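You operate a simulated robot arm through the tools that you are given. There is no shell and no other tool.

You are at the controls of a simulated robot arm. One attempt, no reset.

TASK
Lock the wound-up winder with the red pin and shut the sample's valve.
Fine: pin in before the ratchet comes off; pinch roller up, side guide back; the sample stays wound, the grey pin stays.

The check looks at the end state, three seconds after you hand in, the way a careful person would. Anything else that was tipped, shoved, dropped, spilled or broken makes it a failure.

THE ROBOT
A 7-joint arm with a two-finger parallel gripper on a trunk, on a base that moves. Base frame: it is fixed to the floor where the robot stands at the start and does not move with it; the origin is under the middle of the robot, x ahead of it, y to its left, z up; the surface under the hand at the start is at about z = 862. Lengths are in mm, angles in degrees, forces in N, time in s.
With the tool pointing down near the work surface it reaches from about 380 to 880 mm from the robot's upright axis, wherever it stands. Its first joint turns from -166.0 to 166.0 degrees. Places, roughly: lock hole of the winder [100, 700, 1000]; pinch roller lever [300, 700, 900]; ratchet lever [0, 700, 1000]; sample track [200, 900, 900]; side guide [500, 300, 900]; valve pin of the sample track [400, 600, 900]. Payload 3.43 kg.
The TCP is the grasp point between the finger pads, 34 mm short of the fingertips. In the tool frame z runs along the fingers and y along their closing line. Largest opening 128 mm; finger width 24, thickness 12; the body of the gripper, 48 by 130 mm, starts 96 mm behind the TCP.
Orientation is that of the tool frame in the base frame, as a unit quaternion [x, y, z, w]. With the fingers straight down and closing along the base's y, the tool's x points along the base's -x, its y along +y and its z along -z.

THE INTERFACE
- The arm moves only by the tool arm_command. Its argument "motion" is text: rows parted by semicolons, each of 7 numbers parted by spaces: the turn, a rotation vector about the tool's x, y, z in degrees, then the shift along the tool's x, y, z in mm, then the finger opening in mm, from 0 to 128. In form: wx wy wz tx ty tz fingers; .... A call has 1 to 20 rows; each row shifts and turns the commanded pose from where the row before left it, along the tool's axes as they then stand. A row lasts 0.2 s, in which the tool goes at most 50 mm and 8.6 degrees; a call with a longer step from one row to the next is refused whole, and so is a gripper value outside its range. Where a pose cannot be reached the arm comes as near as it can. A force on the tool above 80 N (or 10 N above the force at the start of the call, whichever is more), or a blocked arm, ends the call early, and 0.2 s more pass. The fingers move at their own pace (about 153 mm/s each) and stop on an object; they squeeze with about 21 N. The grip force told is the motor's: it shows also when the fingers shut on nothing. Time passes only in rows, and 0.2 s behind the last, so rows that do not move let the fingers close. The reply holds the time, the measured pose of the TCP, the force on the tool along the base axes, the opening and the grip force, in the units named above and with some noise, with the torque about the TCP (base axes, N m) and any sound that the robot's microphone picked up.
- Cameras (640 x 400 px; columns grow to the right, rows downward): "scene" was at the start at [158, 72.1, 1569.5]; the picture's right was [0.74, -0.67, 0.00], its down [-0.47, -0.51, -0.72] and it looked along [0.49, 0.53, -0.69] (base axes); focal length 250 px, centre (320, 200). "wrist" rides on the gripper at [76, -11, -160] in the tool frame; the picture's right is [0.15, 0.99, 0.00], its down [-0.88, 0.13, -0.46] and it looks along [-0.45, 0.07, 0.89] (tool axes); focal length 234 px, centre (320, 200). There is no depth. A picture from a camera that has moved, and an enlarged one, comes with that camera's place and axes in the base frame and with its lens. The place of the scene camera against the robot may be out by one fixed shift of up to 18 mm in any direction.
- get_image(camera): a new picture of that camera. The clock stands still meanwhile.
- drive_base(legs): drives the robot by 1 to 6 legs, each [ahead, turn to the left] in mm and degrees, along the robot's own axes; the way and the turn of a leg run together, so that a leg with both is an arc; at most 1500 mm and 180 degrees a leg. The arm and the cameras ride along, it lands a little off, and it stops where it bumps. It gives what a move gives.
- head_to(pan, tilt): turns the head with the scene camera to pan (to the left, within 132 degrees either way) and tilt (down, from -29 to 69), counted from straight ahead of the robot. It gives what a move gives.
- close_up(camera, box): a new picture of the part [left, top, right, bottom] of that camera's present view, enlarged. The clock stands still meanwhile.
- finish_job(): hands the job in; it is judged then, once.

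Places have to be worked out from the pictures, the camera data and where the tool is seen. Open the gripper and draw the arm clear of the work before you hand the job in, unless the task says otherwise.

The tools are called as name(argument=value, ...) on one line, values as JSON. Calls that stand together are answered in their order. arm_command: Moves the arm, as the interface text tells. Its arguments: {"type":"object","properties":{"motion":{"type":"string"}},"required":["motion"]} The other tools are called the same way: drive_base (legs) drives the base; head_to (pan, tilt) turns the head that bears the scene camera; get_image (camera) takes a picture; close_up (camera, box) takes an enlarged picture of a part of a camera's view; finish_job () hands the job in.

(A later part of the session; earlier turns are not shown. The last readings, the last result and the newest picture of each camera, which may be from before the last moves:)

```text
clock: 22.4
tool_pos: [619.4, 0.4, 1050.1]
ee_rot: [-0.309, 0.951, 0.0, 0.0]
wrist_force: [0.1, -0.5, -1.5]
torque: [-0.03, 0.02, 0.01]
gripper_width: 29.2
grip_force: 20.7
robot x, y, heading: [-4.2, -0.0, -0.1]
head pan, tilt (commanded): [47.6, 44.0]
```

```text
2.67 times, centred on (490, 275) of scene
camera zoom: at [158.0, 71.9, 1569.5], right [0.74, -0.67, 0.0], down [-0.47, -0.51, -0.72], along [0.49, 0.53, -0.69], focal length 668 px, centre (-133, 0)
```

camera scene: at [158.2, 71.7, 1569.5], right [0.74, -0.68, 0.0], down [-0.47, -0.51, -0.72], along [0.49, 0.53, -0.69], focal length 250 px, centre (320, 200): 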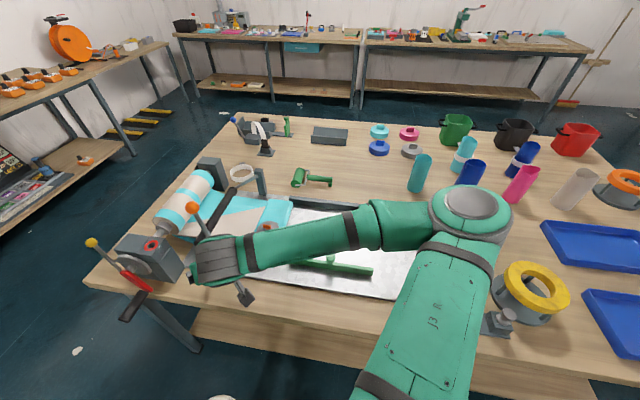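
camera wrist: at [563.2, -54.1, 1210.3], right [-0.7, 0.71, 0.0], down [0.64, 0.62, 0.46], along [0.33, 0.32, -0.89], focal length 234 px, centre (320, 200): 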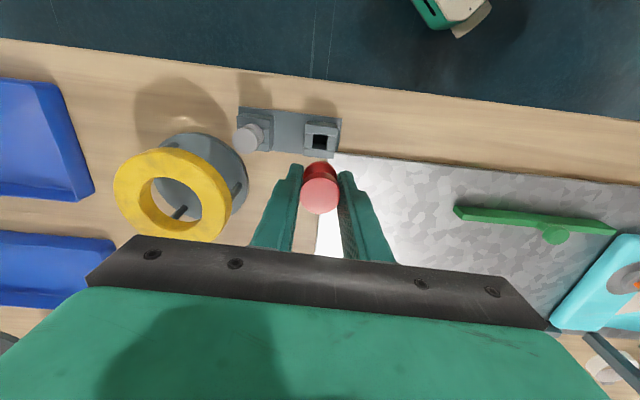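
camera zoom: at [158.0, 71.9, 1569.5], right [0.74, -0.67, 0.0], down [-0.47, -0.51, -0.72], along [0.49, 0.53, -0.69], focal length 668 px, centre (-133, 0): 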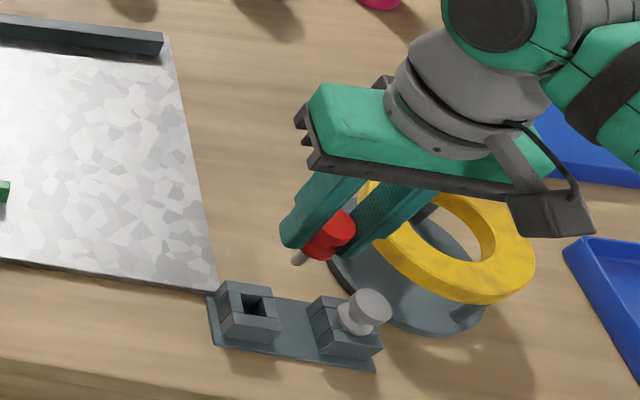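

The pin is out with its shank visible, and the grey pin is undisturbed. I zoom on the shank and the empty holder hole for sizes.

close_up(camera="scene", box=[465, 260, 505, 325])

close_up(camera="wrist", box=[270, 110, 370, 220])

```text
6.15 times, centred on (485, 292) of scene
camera zoom: at [158.0, 71.9, 1569.5], right [0.74, -0.67, 0.0], down [-0.47, -0.51, -0.72], along [0.49, 0.53, -0.69], focal length 1542 px, centre (-695, -369)
```

zoom: 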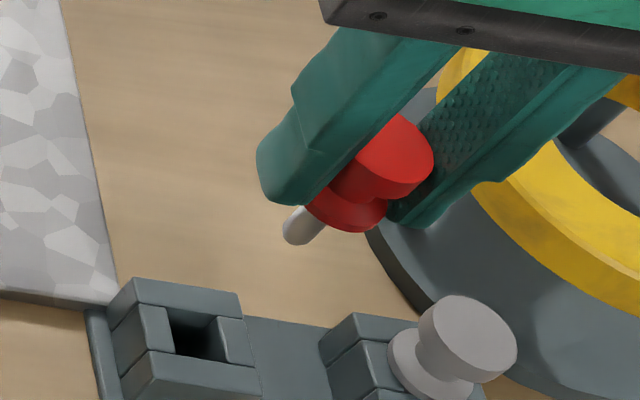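

```text
3.64 times, centred on (320, 165) of wrist
camera zoom: at [563.2, -54.1, 1210.3], right [-0.7, 0.71, 0.0], down [0.64, 0.62, 0.46], along [0.33, 0.32, -0.89], focal length 852 px, centre (320, 327)
```

zoom: 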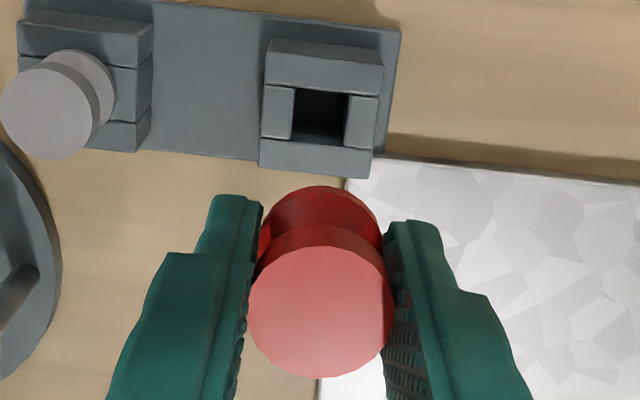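

The shank is about 9 mm round, and both the holder hole and the lock hole are about 19 mm square, so tolerance is comfortable. The orange ball stands tall at about [215, 558, 1147], so I carry the pin on the robot side of it to a waypoint in front of the gearbox.

arm_command(motion="0 0 0 0 0 -40 10;0 0 0 0 0 -40 10;0 0 0 5.7 47.4 0 10;0 0 0 5.7 47.4 0 10;0 0 0 5.7 47.4 0 10;0 0 0 5.7 47.4 0 10;0 0 0 5.7 47.4 0 10;0 0 0 5.7 47.4 0 10;0 0 0 5.7 47.4 0 10;0 0 0 5.7 47.4 0 10;0 0 0 5.7 47.4 0 10;0 0 0 5.7 47.4 0 10;0 0 0 5.7 47.4 0 10;0 0 0 5.7 47.4 0 10;0 0 0 5.7 47.4 0 10;0 0 0 5.7 47.4 0 10;0 0 0 5.7 47.4 0 10;0 0 0 5.7 47.4 0 10;0 0 0 5.7 47.4 0 10;0 0 0 5.7 47.4 0 10")

get_image(camera="wrist")

get_image(camera="scene")

```text
clock: 26.6
tool_pos: [34.4, 630.9, 1128.1]
ee_rot: [-0.307, 0.952, 0.0, 0.0]
wrist_force: [1.4, -0.2, -0.4]
torque: [0.01, 0.1, 0.0]
gripper_width: 28.9
grip_force: 21.2
robot x, y, heading: [3.1, -0.9, 0.1]
head pan, tilt (commanded): [47.6, 44.0]
```

```text
taken
camera wrist: at [-21.6, 576.8, 1288.9], right [-0.7, 0.72, 0.0], down [0.64, 0.62, 0.46], along [0.33, 0.32, -0.89], focal length 234 px, centre (320, 200)
```

wrist: 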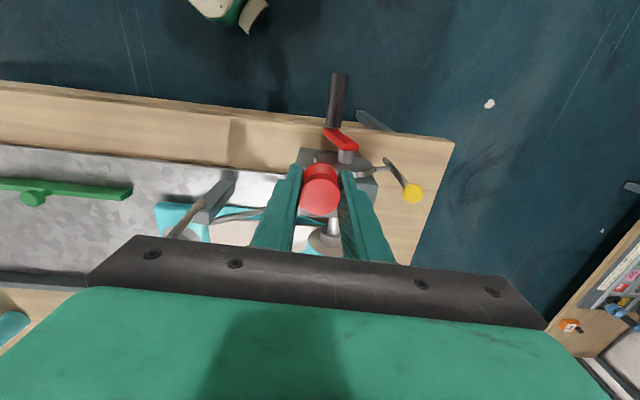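

```text
taken
camera scene: at [158.5, 71.8, 1569.5], right [0.74, -0.68, 0.0], down [-0.47, -0.51, -0.72], along [0.49, 0.53, -0.69], focal length 250 px, centre (320, 200)
```

scene: 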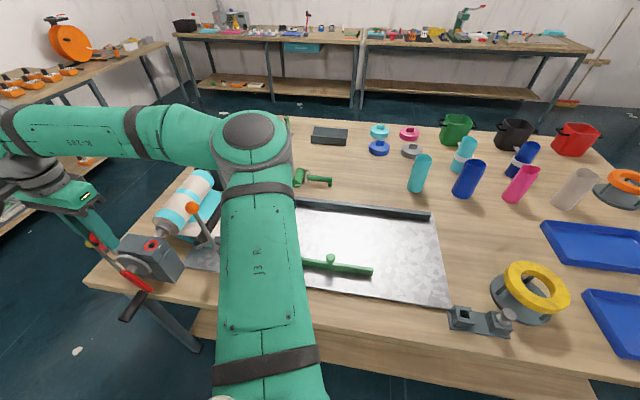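

The hole is hidden behind the held pin in this view. I zoom to check what can be seen around it.

close_up(camera="wrist", box=[270, 120, 440, 250])

close_up(camera="scene", box=[30, 160, 240, 330])

```text
3.08 times, centred on (355, 185) of wrist
camera zoom: at [-21.6, 576.8, 1288.9], right [-0.7, 0.72, 0.0], down [0.64, 0.62, 0.46], along [0.33, 0.32, -0.89], focal length 720 px, centre (212, 246)
```

zoom: 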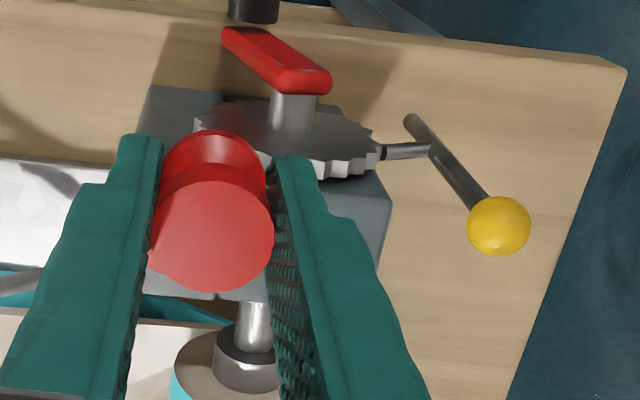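

```text
2.35 times, centred on (135, 245) of scene
camera zoom: at [158.5, 71.8, 1569.5], right [0.74, -0.68, 0.0], down [-0.47, -0.51, -0.72], along [0.49, 0.53, -0.69], focal length 590 px, centre (755, 94)
```

zoom: 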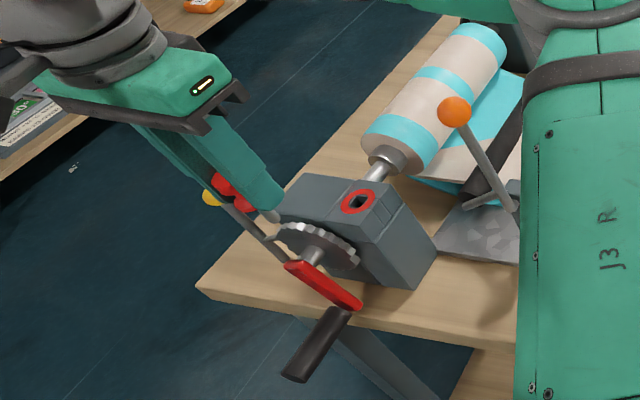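

From several views the lock hole is at about [92, 668, 998]. The yellow lever rod is vertical at (-13, 738) from z 905 to its ball at z 1038. I shift left about 75 mm to see the hole beside the fingers and refine the estimate.

arm_command(motion="0 0 0 -15 38 0 10;0 0 0 -15 37 0 10;0 0 0 0 0 0 10")

get_image(camera="wrist")

close_up(camera="wrist", box=[200, 120, 300, 210])

```text
clock: 27.4
tool_pos: [15.4, 709.2, 1127.6]
ee_rot: [-0.309, 0.951, 0.0, 0.0]
wrist_force: [0.9, 0.3, -0.1]
torque: [-0.01, 0.0, 0.01]
gripper_width: 29.0
grip_force: 21.0
robot x, y, heading: [2.1, -0.3, 0.1]
head pan, tilt (commanded): [47.6, 44.0]
```

```text
taken
camera wrist: at [-40.9, 655.3, 1288.5], right [-0.7, 0.71, 0.0], down [0.64, 0.62, 0.46], along [0.33, 0.32, -0.89], focal length 234 px, centre (320, 200)
```

wrist: 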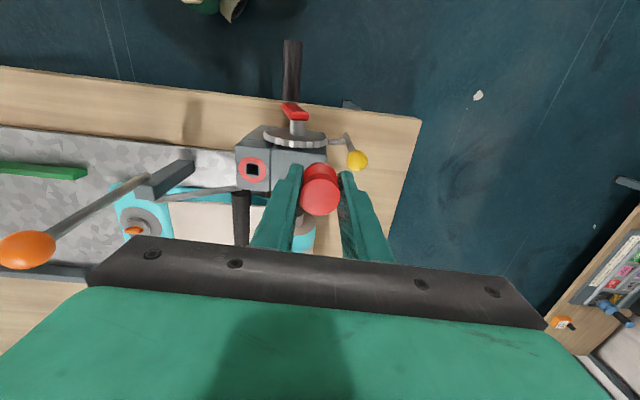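

```text
4.44 times, centred on (250, 165) of wrist
camera zoom: at [-40.9, 655.3, 1288.5], right [-0.7, 0.71, 0.0], down [0.64, 0.62, 0.46], along [0.33, 0.32, -0.89], focal length 1041 px, centre (631, 356)
```

zoom: 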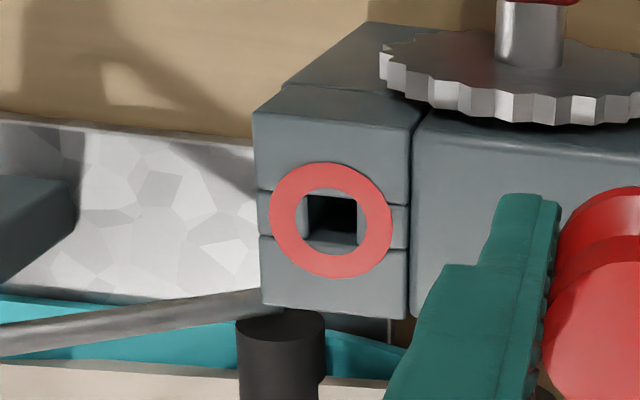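

The hole is clearly visible and refines to about [93.5, 665, 1002]. I zoom on the held pin to get its offset from the TCP.

close_up(camera="wrist", box=[280, 150, 360, 220])

close_up(camera="scene", box=[40, 180, 200, 300])

```text
5.71 times, centred on (320, 185) of wrist
camera zoom: at [-40.9, 655.3, 1288.5], right [-0.7, 0.71, 0.0], down [0.64, 0.62, 0.46], along [0.33, 0.32, -0.89], focal length 1338 px, centre (320, 286)
```

zoom: 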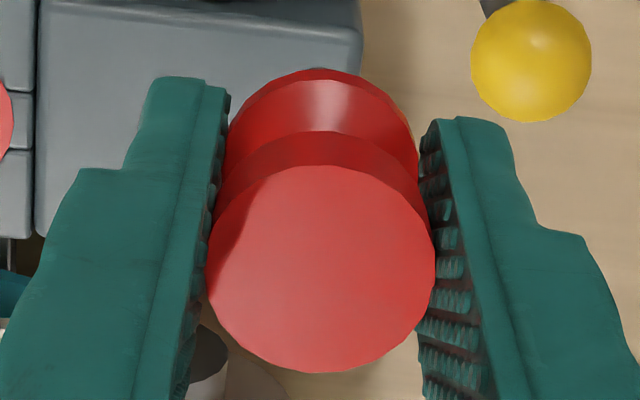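

```text
3.33 times, centred on (120, 240) of scene
camera zoom: at [158.0, 72.2, 1569.5], right [0.74, -0.67, 0.0], down [-0.47, -0.51, -0.72], along [0.49, 0.53, -0.69], focal length 835 px, centre (987, 67)
```

zoom: 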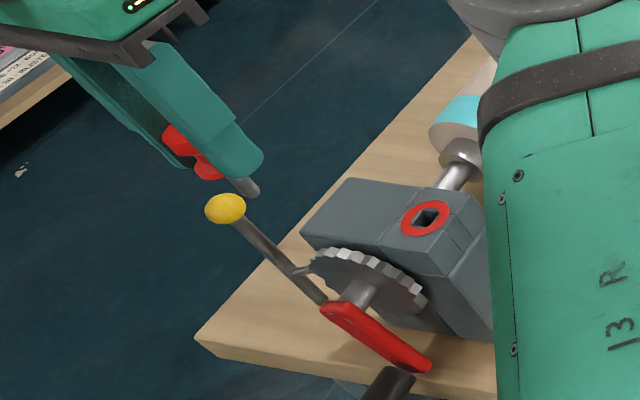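

The pin axis is within 1 mm of the TCP. I move over the hole and down to about 20 mm tip clearance, then verify.

arm_command(motion="0 0 0 -12.3 -27.4 0 10;0 0 0 -12.4 -27.4 0 10;0 0 0 -12.3 -27.4 0 10;0 0 0 0 0 20 10;0 0 0 0 0 20 10;0 0 0 0 0 0 10")

close_up(camera="wrist", box=[250, 110, 390, 230])

close_up(camera="scene", box=[100, 190, 200, 280])

```text
clock: 28.8
tool_pos: [91.9, 663.8, 1091.4]
ee_rot: [-0.309, 0.951, 0.0, 0.0]
wrist_force: [-0.3, 0.1, -0.1]
torque: [0.0, 0.0, 0.0]
gripper_width: 28.9
grip_force: 20.9
robot x, y, heading: [-2.0, -1.5, 0.1]
head pan, tilt (commanded): [47.6, 44.0]
```

```text
3.33 times, centred on (320, 170) of wrist
camera zoom: at [36.6, 608.9, 1251.4], right [-0.7, 0.71, 0.0], down [0.64, 0.62, 0.46], along [0.33, 0.32, -0.89], focal length 781 px, centre (320, 300)
```

zoom: 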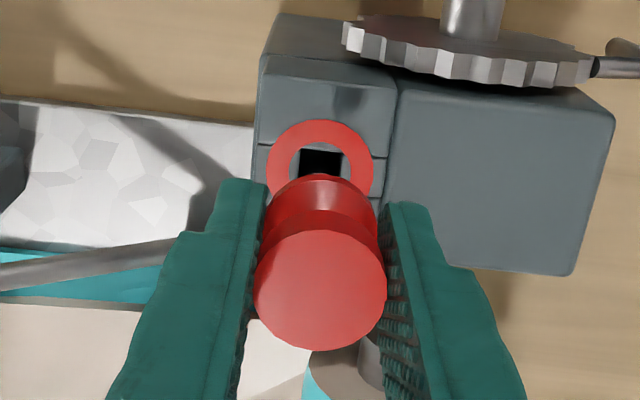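

```text
4.44 times, centred on (150, 235) of scene
camera zoom: at [158.0, 72.2, 1569.5], right [0.74, -0.67, 0.0], down [-0.47, -0.51, -0.72], along [0.49, 0.53, -0.69], focal length 1114 px, centre (1076, 44)
```

zoom: 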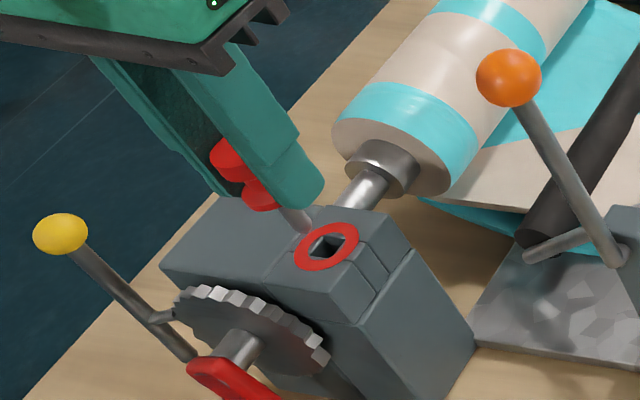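

The wrist view says the hole lies under the TCP within about 1 mm. I double-check the shank tip against the hole with an enlarged scene view.

close_up(camera="scene", box=[130, 205, 180, 260])

```text
7.27 times, centred on (155, 232) of scene
camera zoom: at [158.0, 72.2, 1569.5], right [0.74, -0.67, 0.0], down [-0.47, -0.51, -0.72], along [0.49, 0.53, -0.69], focal length 1822 px, centre (1520, -36)
```

zoom: 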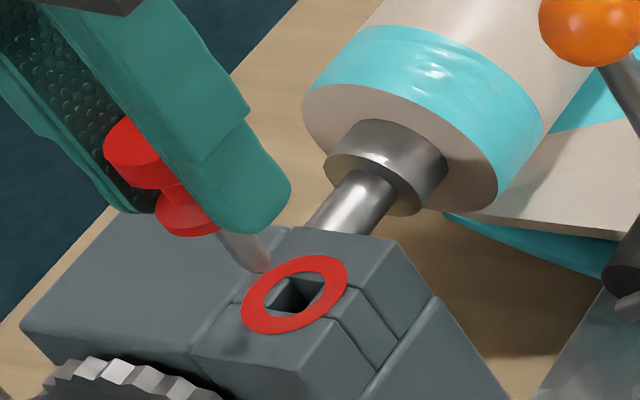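

close_up(camera="scene", box=[140, 218, 170, 250])

close_up(camera="wrist", box=[295, 140, 345, 190])

```text
12.50 times, centred on (155, 234) of scene
camera zoom: at [158.0, 72.2, 1569.5], right [0.74, -0.67, 0.0], down [-0.47, -0.51, -0.72], along [0.49, 0.53, -0.69], focal length 3132 px, centre (2382, -225)
```

zoom: 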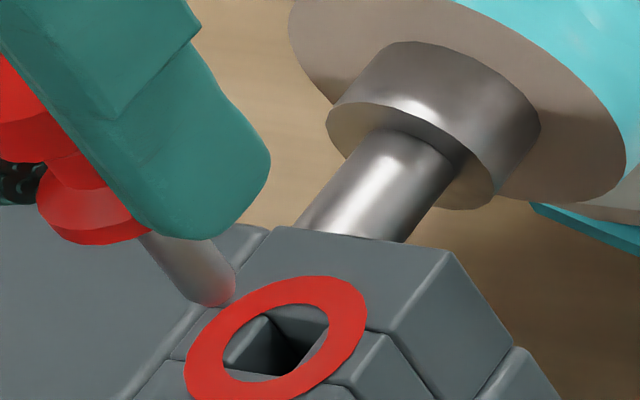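

```text
8.00 times, centred on (320, 165) of wrist
camera zoom: at [36.6, 608.9, 1251.4], right [-0.7, 0.71, 0.0], down [0.64, 0.62, 0.46], along [0.33, 0.32, -0.89], focal length 1873 px, centre (320, 480)
```

zoom: 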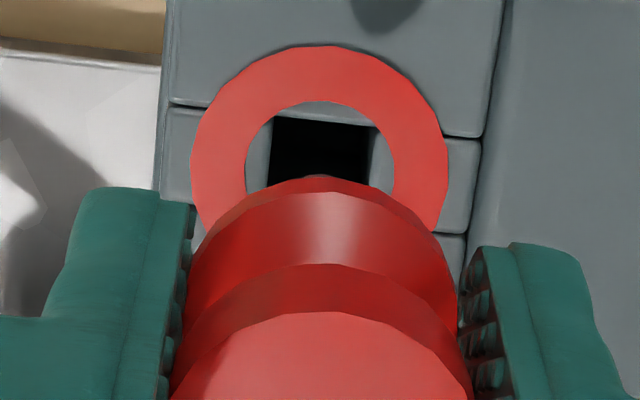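

The direct scene comparison of shank tip and hole suggests I need about 2–3 mm more along +n. I make that small shift and lower 15 mm, so the tip is near the ring with almost no parallax, then check again.

arm_command(motion="0 0 0 -2.3 -0.2 0 10;0 0 0 0 0 5 10;0 0 0 0 0 5 10;0 0 0 0 0 5 10;0 0 0 0 0 0 10")

close_up(camera="scene", box=[140, 218, 170, 250])

close_up(camera="wrist", box=[295, 140, 345, 190])

```text
clock: 30.0
tool_pos: [94.6, 665.1, 1073.9]
ee_rot: [-0.308, 0.951, 0.0, 0.001]
wrist_force: [0.4, -0.2, 0.2]
torque: [-0.01, -0.03, 0.0]
gripper_width: 29.1
grip_force: 20.9
robot x, y, heading: [1.3, -0.9, -0.2]
head pan, tilt (commanded): [47.6, 44.0]
```

```text
12.50 times, centred on (155, 234) of scene
camera zoom: at [158.0, 72.2, 1569.5], right [0.74, -0.67, 0.0], down [-0.47, -0.51, -0.72], along [0.49, 0.53, -0.69], focal length 3132 px, centre (2382, -225)
```

zoom: 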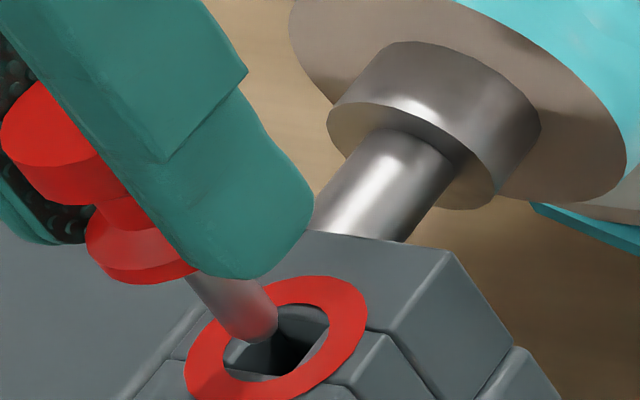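

```text
8.00 times, centred on (320, 165) of wrist
camera zoom: at [38.3, 610.8, 1235.0], right [-0.7, 0.71, 0.0], down [0.64, 0.62, 0.46], along [0.33, 0.32, -0.89], focal length 1873 px, centre (320, 480)
```

zoom: 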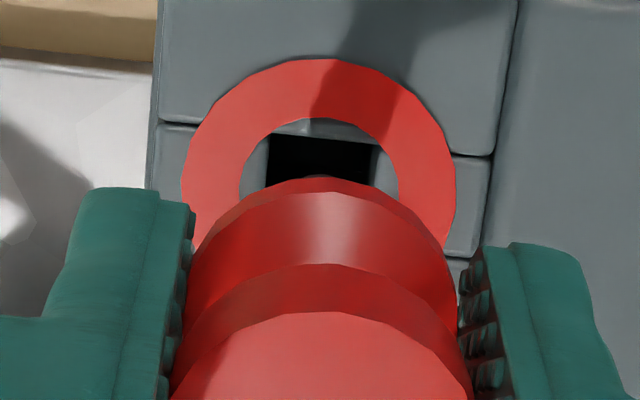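

Now the tip sits right over the hole with a residual under 1 mm. I lower gently in 2 mm steps and read the force.

arm_command(motion="0 0 0 -0.6 -0.2 2 10;0 0 0 0 0 2 10;0 0 0 0 0 2 10;0 0 0 0 0 2 10;0 0 0 0 0 0 10")

close_up(camera="scene", box=[140, 218, 170, 250])

```text
clock: 31.2
tool_pos: [95.5, 666.3, 1066.4]
ee_rot: [-0.309, 0.951, 0.0, 0.0]
wrist_force: [1.1, 0.1, -0.3]
torque: [-0.01, 0.0, 0.02]
gripper_width: 29.2
grip_force: 21.4
robot x, y, heading: [0.1, 2.7, -0.2]
head pan, tilt (commanded): [47.6, 44.0]
```

```text
12.50 times, centred on (155, 234) of scene
camera zoom: at [158.0, 72.2, 1569.5], right [0.74, -0.67, 0.0], down [-0.47, -0.51, -0.72], along [0.49, 0.53, -0.69], focal length 3132 px, centre (2382, -225)
```

zoom: 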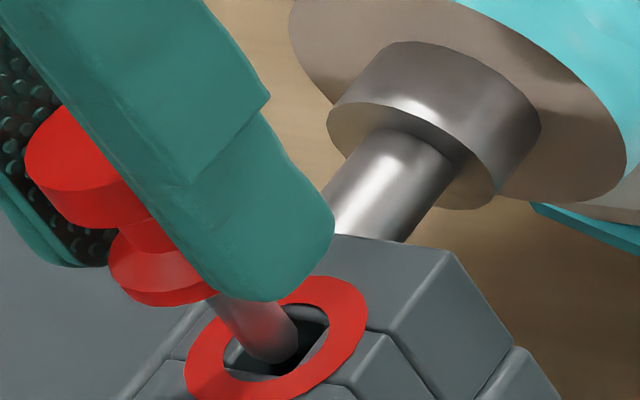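

The tip is entering the hole with no force. I continue down 10 mm in small steps.

arm_command(motion="0 0 0 0 0 2 10;0 0 0 0 0 2 10;0 0 0 0 0 2 10;0 0 0 0 0 2 10;0 0 0 0 0 2 10;0 0 0 0 0 0 10")

close_up(camera="scene", box=[140, 218, 170, 250])

```text
clock: 32.6
tool_pos: [95.5, 665.2, 1058.4]
ee_rot: [-0.309, 0.951, 0.0, 0.0]
wrist_force: [-1.3, -0.8, -0.5]
torque: [0.0, 0.0, 0.03]
gripper_width: 28.8
grip_force: 21.0
robot x, y, heading: [0.4, -3.1, -0.1]
head pan, tilt (commanded): [47.6, 44.0]
```

```text
12.50 times, centred on (155, 234) of scene
camera zoom: at [158.0, 72.2, 1569.5], right [0.74, -0.67, 0.0], down [-0.47, -0.51, -0.72], along [0.49, 0.53, -0.69], focal length 3132 px, centre (2382, -225)
```

zoom: 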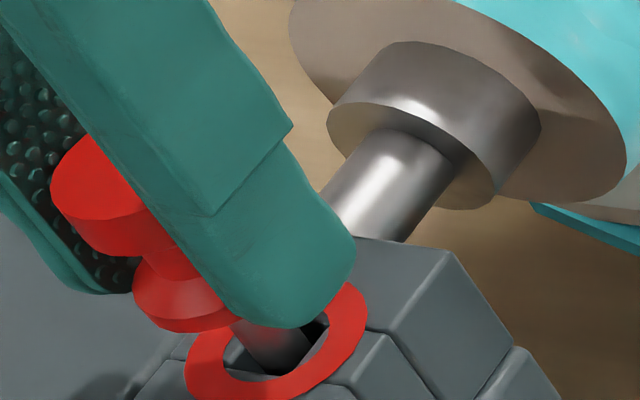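

Still no contact force and the shank is well inside. I continue down.

arm_command(motion="0 0 0 0 0 2 10;0 0 0 0 0 2 10;0 0 0 0 0 2 10;0 0 0 0 0 2 10;0 0 0 0 0 2 10;0 0 0 0 0 0 10")

close_up(camera="scene", box=[140, 218, 170, 250])

close_up(camera="wrist", box=[280, 130, 360, 220])

```text
clock: 34.0
tool_pos: [96.1, 664.7, 1046.6]
ee_rot: [-0.309, 0.951, 0.001, 0.0]
wrist_force: [0.1, -0.9, -0.5]
torque: [0.03, 0.01, 0.01]
gripper_width: 28.8
grip_force: 21.0
robot x, y, heading: [-1.2, -1.9, 0.1]
head pan, tilt (commanded): [47.6, 44.0]
```

```text
12.50 times, centred on (155, 234) of scene
camera zoom: at [158.0, 72.2, 1569.5], right [0.74, -0.67, 0.0], down [-0.47, -0.51, -0.72], along [0.49, 0.53, -0.69], focal length 3132 px, centre (2382, -225)
```

zoom: 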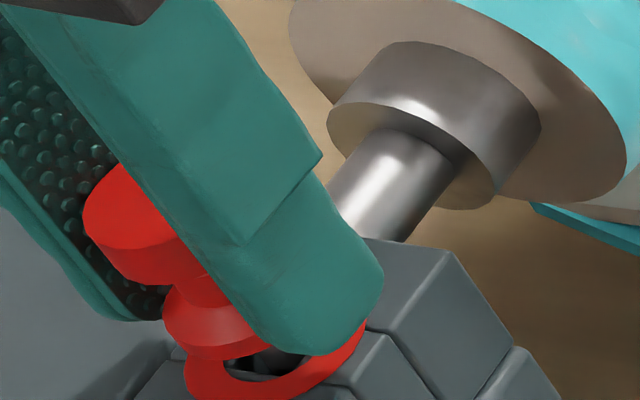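

```text
4.44 times, centred on (320, 175) of wrist
camera zoom: at [40.3, 610.6, 1207.3], right [-0.7, 0.71, 0.0], down [0.64, 0.62, 0.46], along [0.33, 0.32, -0.89], focal length 1041 px, centre (320, 311)
```

zoom: 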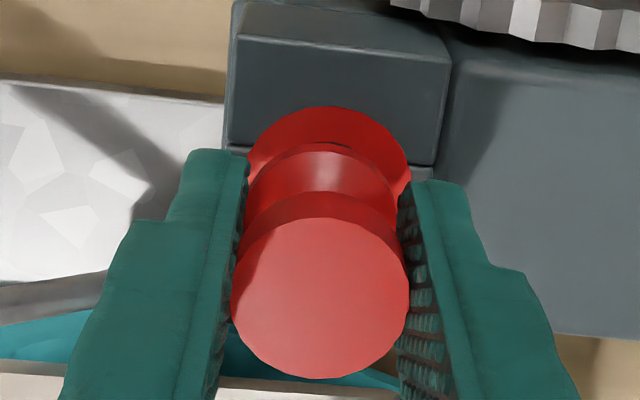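

The flange is close to the ring now, and the fingertips stay a few mm above the flange bottom. I lower the last millimetres watching for contact.

arm_command(motion="0 0 0 0 0 1.5 10;0 0 0 0 0 1.5 10;0 0 0 0 0 1 10;0 0 0 0 0 1 10;0 0 0 0 0 0 10")

close_up(camera="scene", box=[140, 218, 170, 250])

```text
clock: 35.2
tool_pos: [95.2, 664.0, 1042.0]
ee_rot: [-0.309, 0.951, 0.0, 0.0]
wrist_force: [0.3, -0.9, 0.0]
torque: [0.0, 0.0, 0.02]
gripper_width: 29.2
grip_force: 20.8
robot x, y, heading: [0.4, 4.0, -0.1]
head pan, tilt (commanded): [47.6, 44.0]
```

```text
12.50 times, centred on (155, 234) of scene
camera zoom: at [158.0, 72.2, 1569.5], right [0.74, -0.67, 0.0], down [-0.47, -0.51, -0.72], along [0.49, 0.53, -0.69], focal length 3132 px, centre (2382, -225)
```

zoom: 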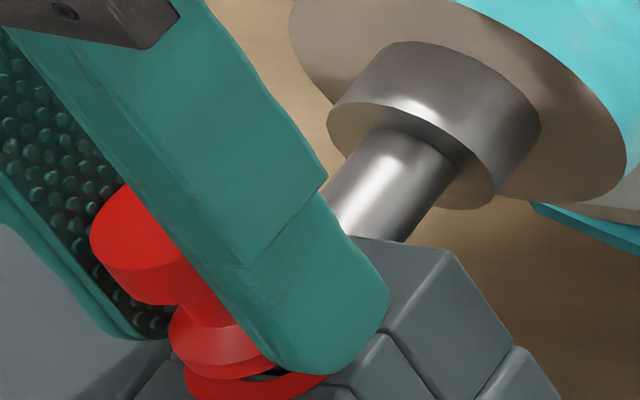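

Nearly seated. I continue with 1 mm steps until force appears.

arm_command(motion="0 0 0 0 0 1 10;0 0 0 0 0 1 10;0 0 0 0 0 1 10;0 0 0 0 0 0 10")

close_up(camera="scene", box=[140, 218, 170, 250])

```text
clock: 36.2
tool_pos: [93.8, 664.5, 1038.8]
ee_rot: [-0.309, 0.951, 0.0, -0.001]
wrist_force: [-0.4, 1.1, -0.3]
torque: [0.0, 0.0, 0.0]
gripper_width: 29.1
grip_force: 21.4
robot x, y, heading: [-0.2, 0.4, -0.1]
head pan, tilt (commanded): [47.6, 44.0]
```

```text
12.50 times, centred on (155, 234) of scene
camera zoom: at [158.0, 72.2, 1569.5], right [0.74, -0.67, 0.0], down [-0.47, -0.51, -0.72], along [0.49, 0.53, -0.69], focal length 3132 px, centre (2382, -225)
```

zoom: 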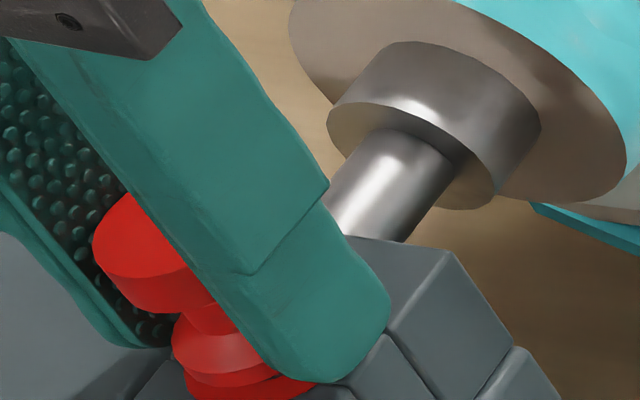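

arm_command(motion="0 0 0 0 0 1 10;0 0 0 0 0 1 10;0 0 0 0 0 0 10")

close_up(camera="scene", box=[140, 218, 170, 250])

close_up(camera="wrist", box=[280, 130, 360, 220])

```text
clock: 37.0
tool_pos: [94.4, 664.4, 1036.7]
ee_rot: [-0.309, 0.951, 0.0, 0.0]
wrist_force: [-0.3, 0.4, -0.4]
torque: [-0.01, 0.02, 0.02]
gripper_width: 29.2
grip_force: 20.7
robot x, y, heading: [-3.6, -1.0, -0.2]
head pan, tilt (commanded): [47.6, 44.0]
```

```text
12.50 times, centred on (155, 234) of scene
camera zoom: at [158.0, 72.2, 1569.5], right [0.74, -0.67, 0.0], down [-0.47, -0.51, -0.72], along [0.49, 0.53, -0.69], focal length 3132 px, centre (2382, -225)
```

zoom: 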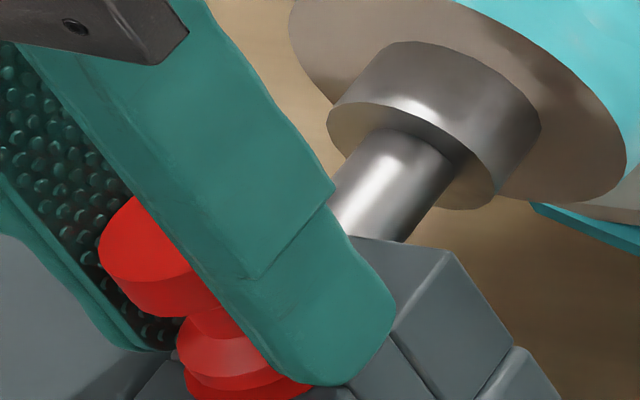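

```text
4.44 times, centred on (320, 175) of wrist
camera zoom: at [38.7, 610.9, 1197.5], right [-0.7, 0.71, 0.0], down [0.64, 0.62, 0.46], along [0.33, 0.32, -0.89], focal length 1041 px, centre (320, 311)
```

zoom: 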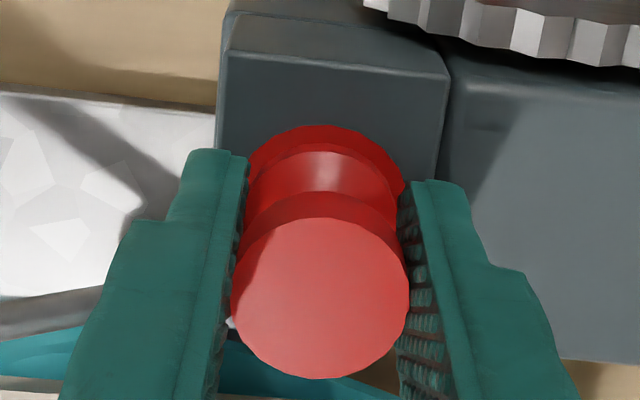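

arm_command(motion="0 0 0 0 0 1 10;0 0 0 0 0 1 10;0 0 0 0 0 0 10")

close_up(camera="scene", box=[140, 218, 170, 250])

```text
clock: 37.8
tool_pos: [95.6, 665.0, 1033.9]
ee_rot: [-0.309, 0.951, -0.001, 0.0]
wrist_force: [0.0, -0.1, -0.8]
torque: [-0.05, 0.0, 0.01]
gripper_width: 29.3
grip_force: 20.9
robot x, y, heading: [-1.4, 2.8, 0.1]
head pan, tilt (commanded): [47.6, 44.0]
```

```text
12.50 times, centred on (155, 234) of scene
camera zoom: at [158.0, 72.2, 1569.5], right [0.74, -0.67, 0.0], down [-0.47, -0.51, -0.72], along [0.49, 0.53, -0.69], focal length 3132 px, centre (2382, -225)
```

zoom: 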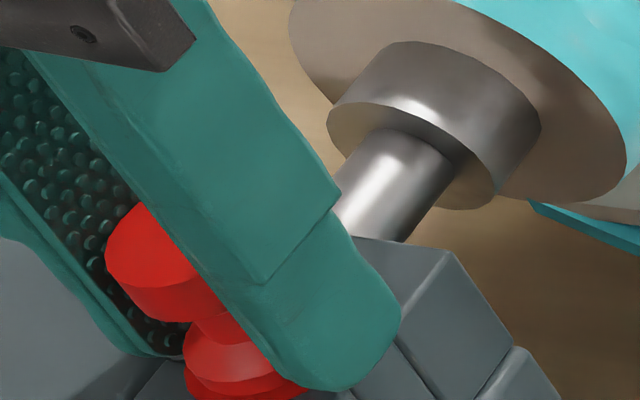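

arm_command(motion="0 0 0 0 0 1 10;0 0 0 0 0 1 10;0 0 0 0 0 0 10")

close_up(camera="scene", box=[140, 218, 170, 250])

close_up(camera="wrist", box=[280, 130, 360, 220])

```text
clock: 38.6
tool_pos: [94.7, 665.2, 1033.4]
ee_rot: [-0.309, 0.951, 0.001, 0.001]
wrist_force: [1.6, -3.0, 17.8]
torque: [-0.47, -0.16, 0.06]
gripper_width: 29.3
grip_force: 20.9
robot x, y, heading: [-2.6, -3.7, 0.2]
head pan, tilt (commanded): [47.6, 44.0]
```

```text
12.50 times, centred on (155, 234) of scene
camera zoom: at [157.9, 71.6, 1569.5], right [0.74, -0.67, 0.0], down [-0.47, -0.51, -0.72], along [0.49, 0.53, -0.69], focal length 3132 px, centre (2382, -225)
```

zoom: 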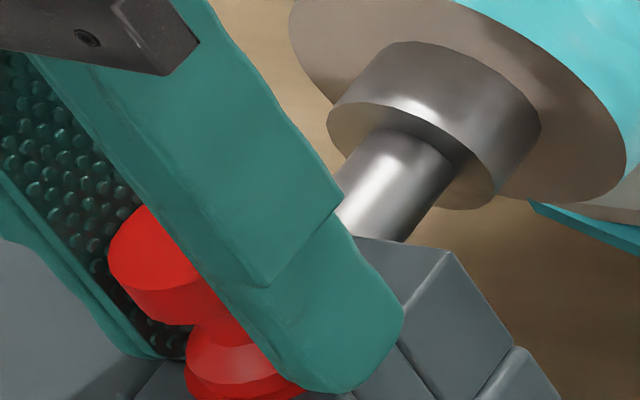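

```text
4.44 times, centred on (320, 175) of wrist
camera zoom: at [39.0, 610.7, 1194.3], right [-0.7, 0.71, 0.0], down [0.64, 0.62, 0.46], along [0.33, 0.32, -0.89], focal length 1041 px, centre (320, 311)
```

zoom: 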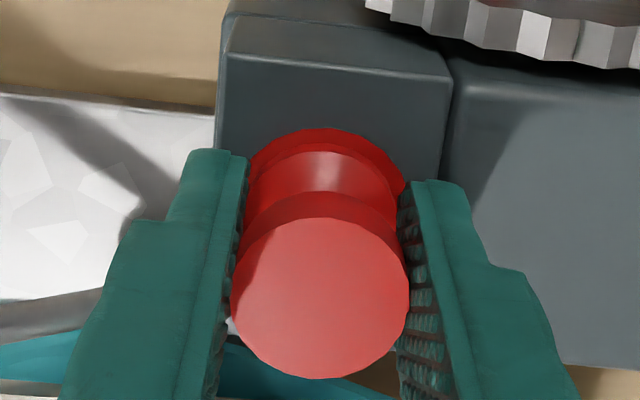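

Contact of 17.8 N: the flange is seated on the ring. I release the pin and rise a little to inspect.

arm_command(motion="0 0 0 0 0 -0.5 40;0 0 0 0 0 0 60;0 0 0 0 0 0 60;0 0 0 0 0 -20 60;0 0 0 0 0 -30 60;0 0 0 0 0 -30 60;0 0 0 0 0 -30 60;0 0 0 0 0 0 60")

close_up(camera="scene", box=[120, 200, 190, 270])

get_image(camera="wrist")

```text
clock: 40.4
tool_pos: [94.0, 666.1, 1142.1]
ee_rot: [-0.308, 0.951, 0.0, 0.0]
wrist_force: [-0.1, -0.5, 0.0]
torque: [-0.01, 0.02, 0.0]
gripper_width: 60.1
grip_force: 0.1
robot x, y, heading: [-3.4, 0.1, -0.2]
head pan, tilt (commanded): [47.6, 44.0]
```

```text
5.71 times, centred on (155, 235) of scene
camera zoom: at [158.0, 72.2, 1569.5], right [0.74, -0.67, 0.0], down [-0.47, -0.51, -0.72], along [0.49, 0.53, -0.69], focal length 1432 px, centre (1263, 0)
```

zoom: 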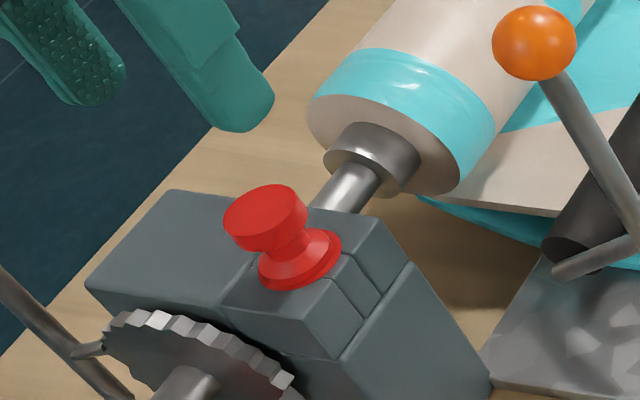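

```text
taken
camera wrist: at [38.6, 612.1, 1303.5], right [-0.7, 0.71, 0.0], down [0.64, 0.62, 0.46], along [0.33, 0.32, -0.89], focal length 234 px, centre (320, 200)
```

wrist: 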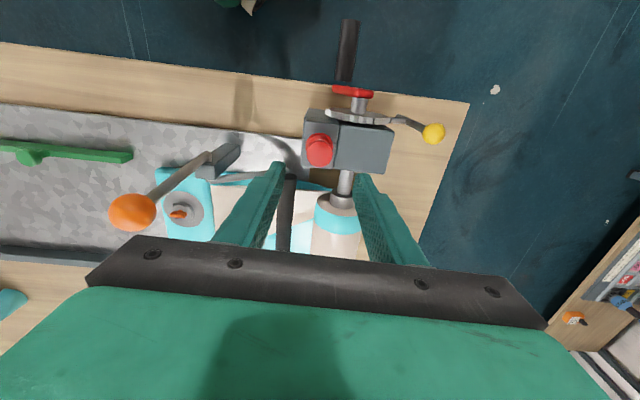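

The pin is seated upright in the lock hole. Next I study the ratchet lever more closely before touching it.

close_up(camera="wrist", box=[300, 80, 460, 190])

close_up(camera="scene", box=[80, 225, 160, 310])

```text
3.64 times, centred on (380, 135) of wrist
camera zoom: at [38.6, 612.1, 1303.5], right [-0.7, 0.71, 0.0], down [0.64, 0.62, 0.46], along [0.33, 0.32, -0.89], focal length 852 px, centre (102, 436)
```

zoom: 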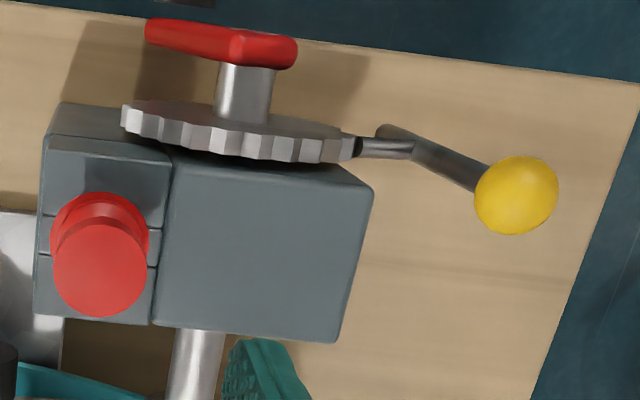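

```text
4.71 times, centred on (120, 268) of scene
camera zoom: at [158.0, 72.2, 1569.5], right [0.74, -0.67, 0.0], down [-0.47, -0.51, -0.72], along [0.49, 0.53, -0.69], focal length 1179 px, centre (1261, -118)
```

zoom: 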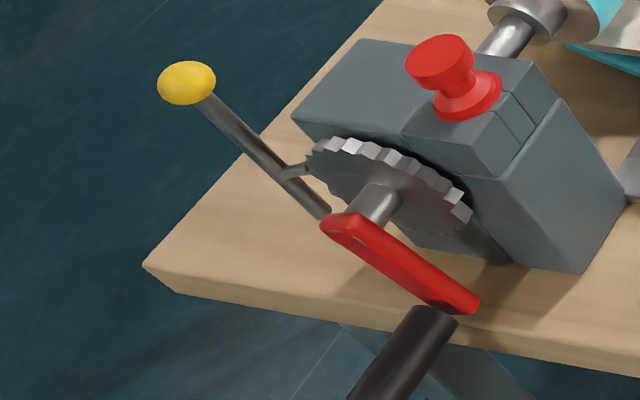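

The lever is a vertical rod with the pawl arm reaching right to the wheel teeth, so pushing the ball left (+l, away from the wheel) should free it. I place the closed fingers just right of the ball.

arm_command(motion="0 0 0 14.5 30 0 30;0 0 0 14.5 30 0 0;0 0 0 14.5 28 0 0;0 0 0 0 0 0 0;0 0 0 0 0 30 0;0 0 0 0 0 30 0;0 0 0 0 0 20 0;0 0 0 0 0 14 0;0 0 0 0 0 0 0")

get_image(camera="wrist")

close_up(camera="scene", box=[50, 180, 190, 310])

```text
clock: 42.4
tool_pos: [7.1, 710.3, 1047.3]
ee_rot: [-0.308, 0.951, 0.0, 0.0]
wrist_force: [0.8, 1.0, 0.6]
torque: [0.0, -0.04, -0.03]
gripper_width: 0.0
grip_force: 20.6
robot x, y, heading: [3.0, 1.0, 0.1]
head pan, tilt (commanded): [47.6, 44.0]
```

```text
taken
camera wrist: at [-48.3, 656.2, 1209.0], right [-0.7, 0.71, 0.0], down [0.64, 0.62, 0.46], along [0.33, 0.32, -0.89], focal length 234 px, centre (320, 200)
```

wrist: 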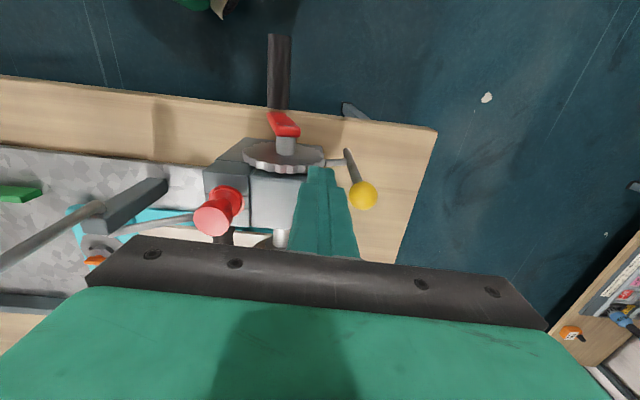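

```text
3.08 times, centred on (120, 245) of scene
camera zoom: at [157.9, 72.2, 1569.5], right [0.74, -0.67, 0.0], down [-0.47, -0.51, -0.72], along [0.49, 0.53, -0.69], focal length 771 px, centre (935, 62)
```

zoom: 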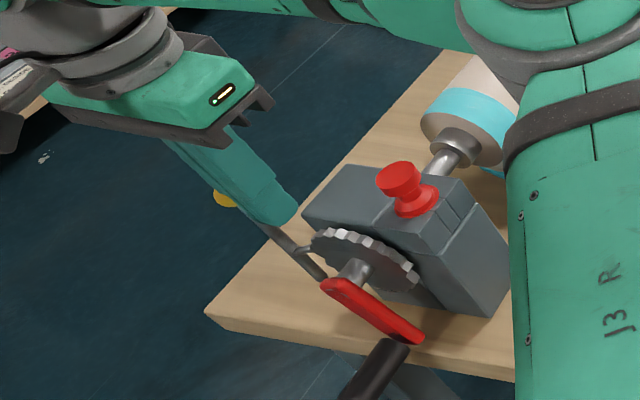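

The fingers sit right of the ball and clear of everything else. I push left 30 mm and read the force.

arm_command(motion="0 0 0 0 8 0 0;0 0 0 0 8 0 0;0 0 0 0 8 0 0;0 0 0 0 6 0 0;0 0 0 0 0 0 0")

get_image(camera="wrist")

close_up(camera="scene", box=[50, 180, 190, 310])

```text
clock: 43.6
tool_pos: [-9.9, 734.5, 1050.1]
ee_rot: [-0.309, 0.951, 0.0, 0.0]
wrist_force: [0.1, -0.6, 0.4]
torque: [-0.01, 0.0, 0.0]
gripper_width: 0.0
grip_force: 21.1
robot x, y, heading: [-3.5, -0.7, -0.2]
head pan, tilt (commanded): [47.6, 44.0]
```

```text
taken
camera wrist: at [-66.1, 680.5, 1210.2], right [-0.7, 0.71, 0.0], down [0.64, 0.62, 0.46], along [0.33, 0.32, -0.89], focal length 234 px, centre (320, 200)
```

wrist: 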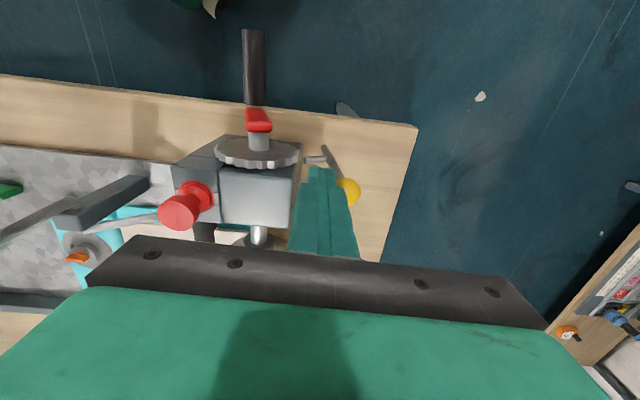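

```text
3.08 times, centred on (120, 245) of scene
camera zoom: at [157.9, 72.2, 1569.5], right [0.74, -0.67, 0.0], down [-0.47, -0.51, -0.72], along [0.49, 0.53, -0.69], focal length 771 px, centre (935, 62)
```

zoom: 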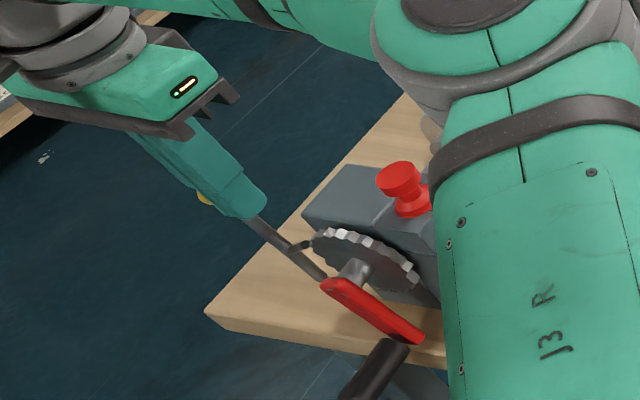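

No force was felt. I zoom to see whether the lever moved with the fingers.

close_up(camera="wrist", box=[200, 120, 380, 240])

close_up(camera="scene", box=[85, 230, 145, 280])

```text
3.33 times, centred on (290, 180) of wrist
camera zoom: at [-66.1, 680.5, 1210.2], right [-0.7, 0.71, 0.0], down [0.64, 0.62, 0.46], along [0.33, 0.32, -0.89], focal length 781 px, centre (420, 267)
```

zoom: 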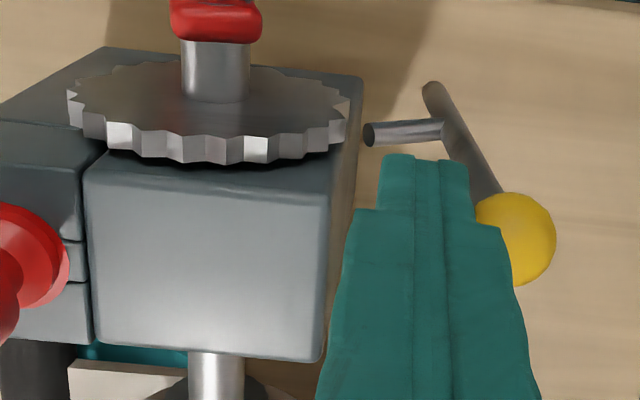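

```text
8.00 times, centred on (115, 255) of scene
camera zoom: at [157.9, 72.2, 1569.5], right [0.74, -0.67, 0.0], down [-0.47, -0.51, -0.72], along [0.49, 0.53, -0.69], focal length 2004 px, centre (1960, -240)
```

zoom: 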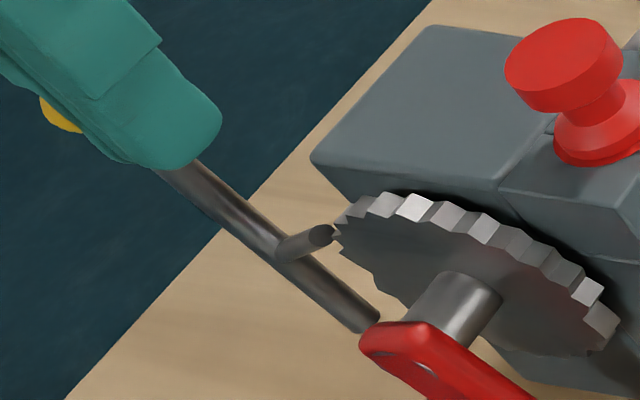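

The pawl has already separated from the wheel, so the hinge is at the rod's foot. I push another 30 mm to swing it clearly off.

arm_command(motion="0 0 0 0 8 0 0;0 0 0 0 8 0 0;0 0 0 0 8 0 0;0 0 0 0 8 0 0;0 0 0 0 0 0 0")

close_up(camera="wrist", box=[200, 120, 380, 240])

close_up(camera="scene", box=[50, 180, 190, 310])

```text
clock: 44.8
tool_pos: [-28.8, 762.0, 1049.7]
ee_rot: [-0.309, 0.951, 0.0, 0.0]
wrist_force: [0.5, 0.1, -0.1]
torque: [0.01, 0.01, 0.01]
gripper_width: 0.0
grip_force: 20.4
robot x, y, heading: [-2.2, 1.1, -0.2]
head pan, tilt (commanded): [47.6, 44.0]
```

```text
3.33 times, centred on (290, 180) of wrist
camera zoom: at [-84.6, 706.7, 1210.6], right [-0.7, 0.71, 0.0], down [0.64, 0.62, 0.46], along [0.33, 0.32, -0.89], focal length 781 px, centre (420, 267)
```

zoom: 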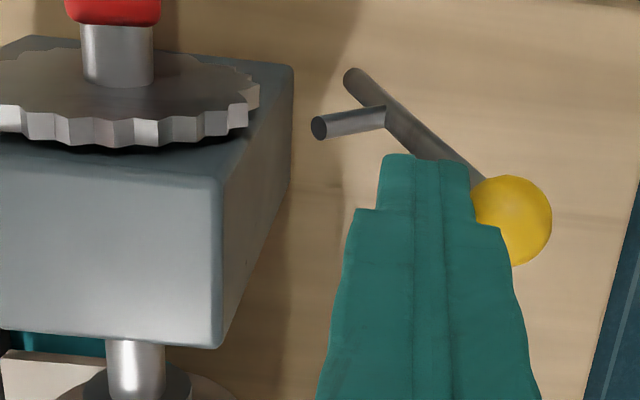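

```text
3.08 times, centred on (120, 245) of scene
camera zoom: at [157.9, 72.2, 1569.5], right [0.74, -0.67, 0.0], down [-0.47, -0.51, -0.72], along [0.49, 0.53, -0.69], focal length 771 px, centre (935, 62)
```

zoom: 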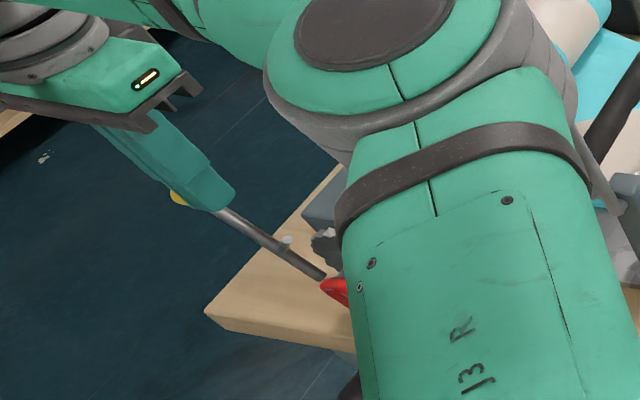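

The pawl is about 20 mm clear of the wheel and the lever moves freely. I check the whole arm posture before going on.

get_image(camera="scene")

get_image(camera="wrist")

```text
taken
camera scene: at [157.9, 72.2, 1569.5], right [0.74, -0.67, 0.0], down [-0.47, -0.51, -0.72], along [0.49, 0.53, -0.69], focal length 250 px, centre (320, 200)
```

scene: 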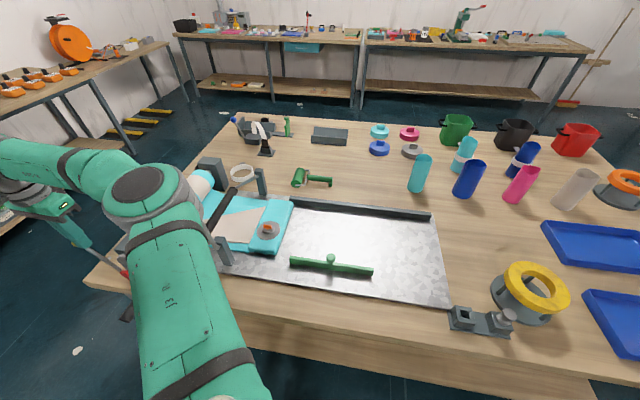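

```text
taken
camera wrist: at [-84.6, 706.7, 1210.6], right [-0.7, 0.71, 0.0], down [0.64, 0.62, 0.46], along [0.33, 0.32, -0.89], focal length 234 px, centre (320, 200)
```

wrist: 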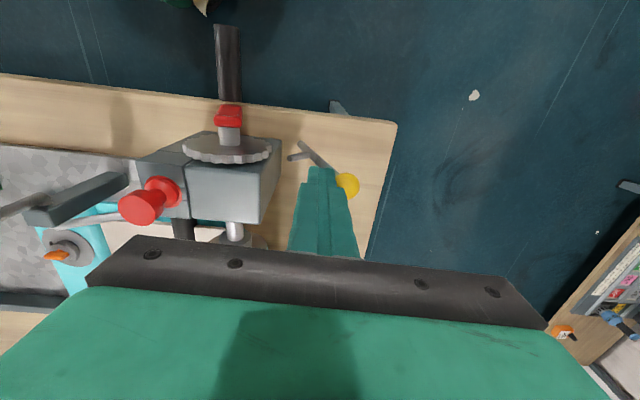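

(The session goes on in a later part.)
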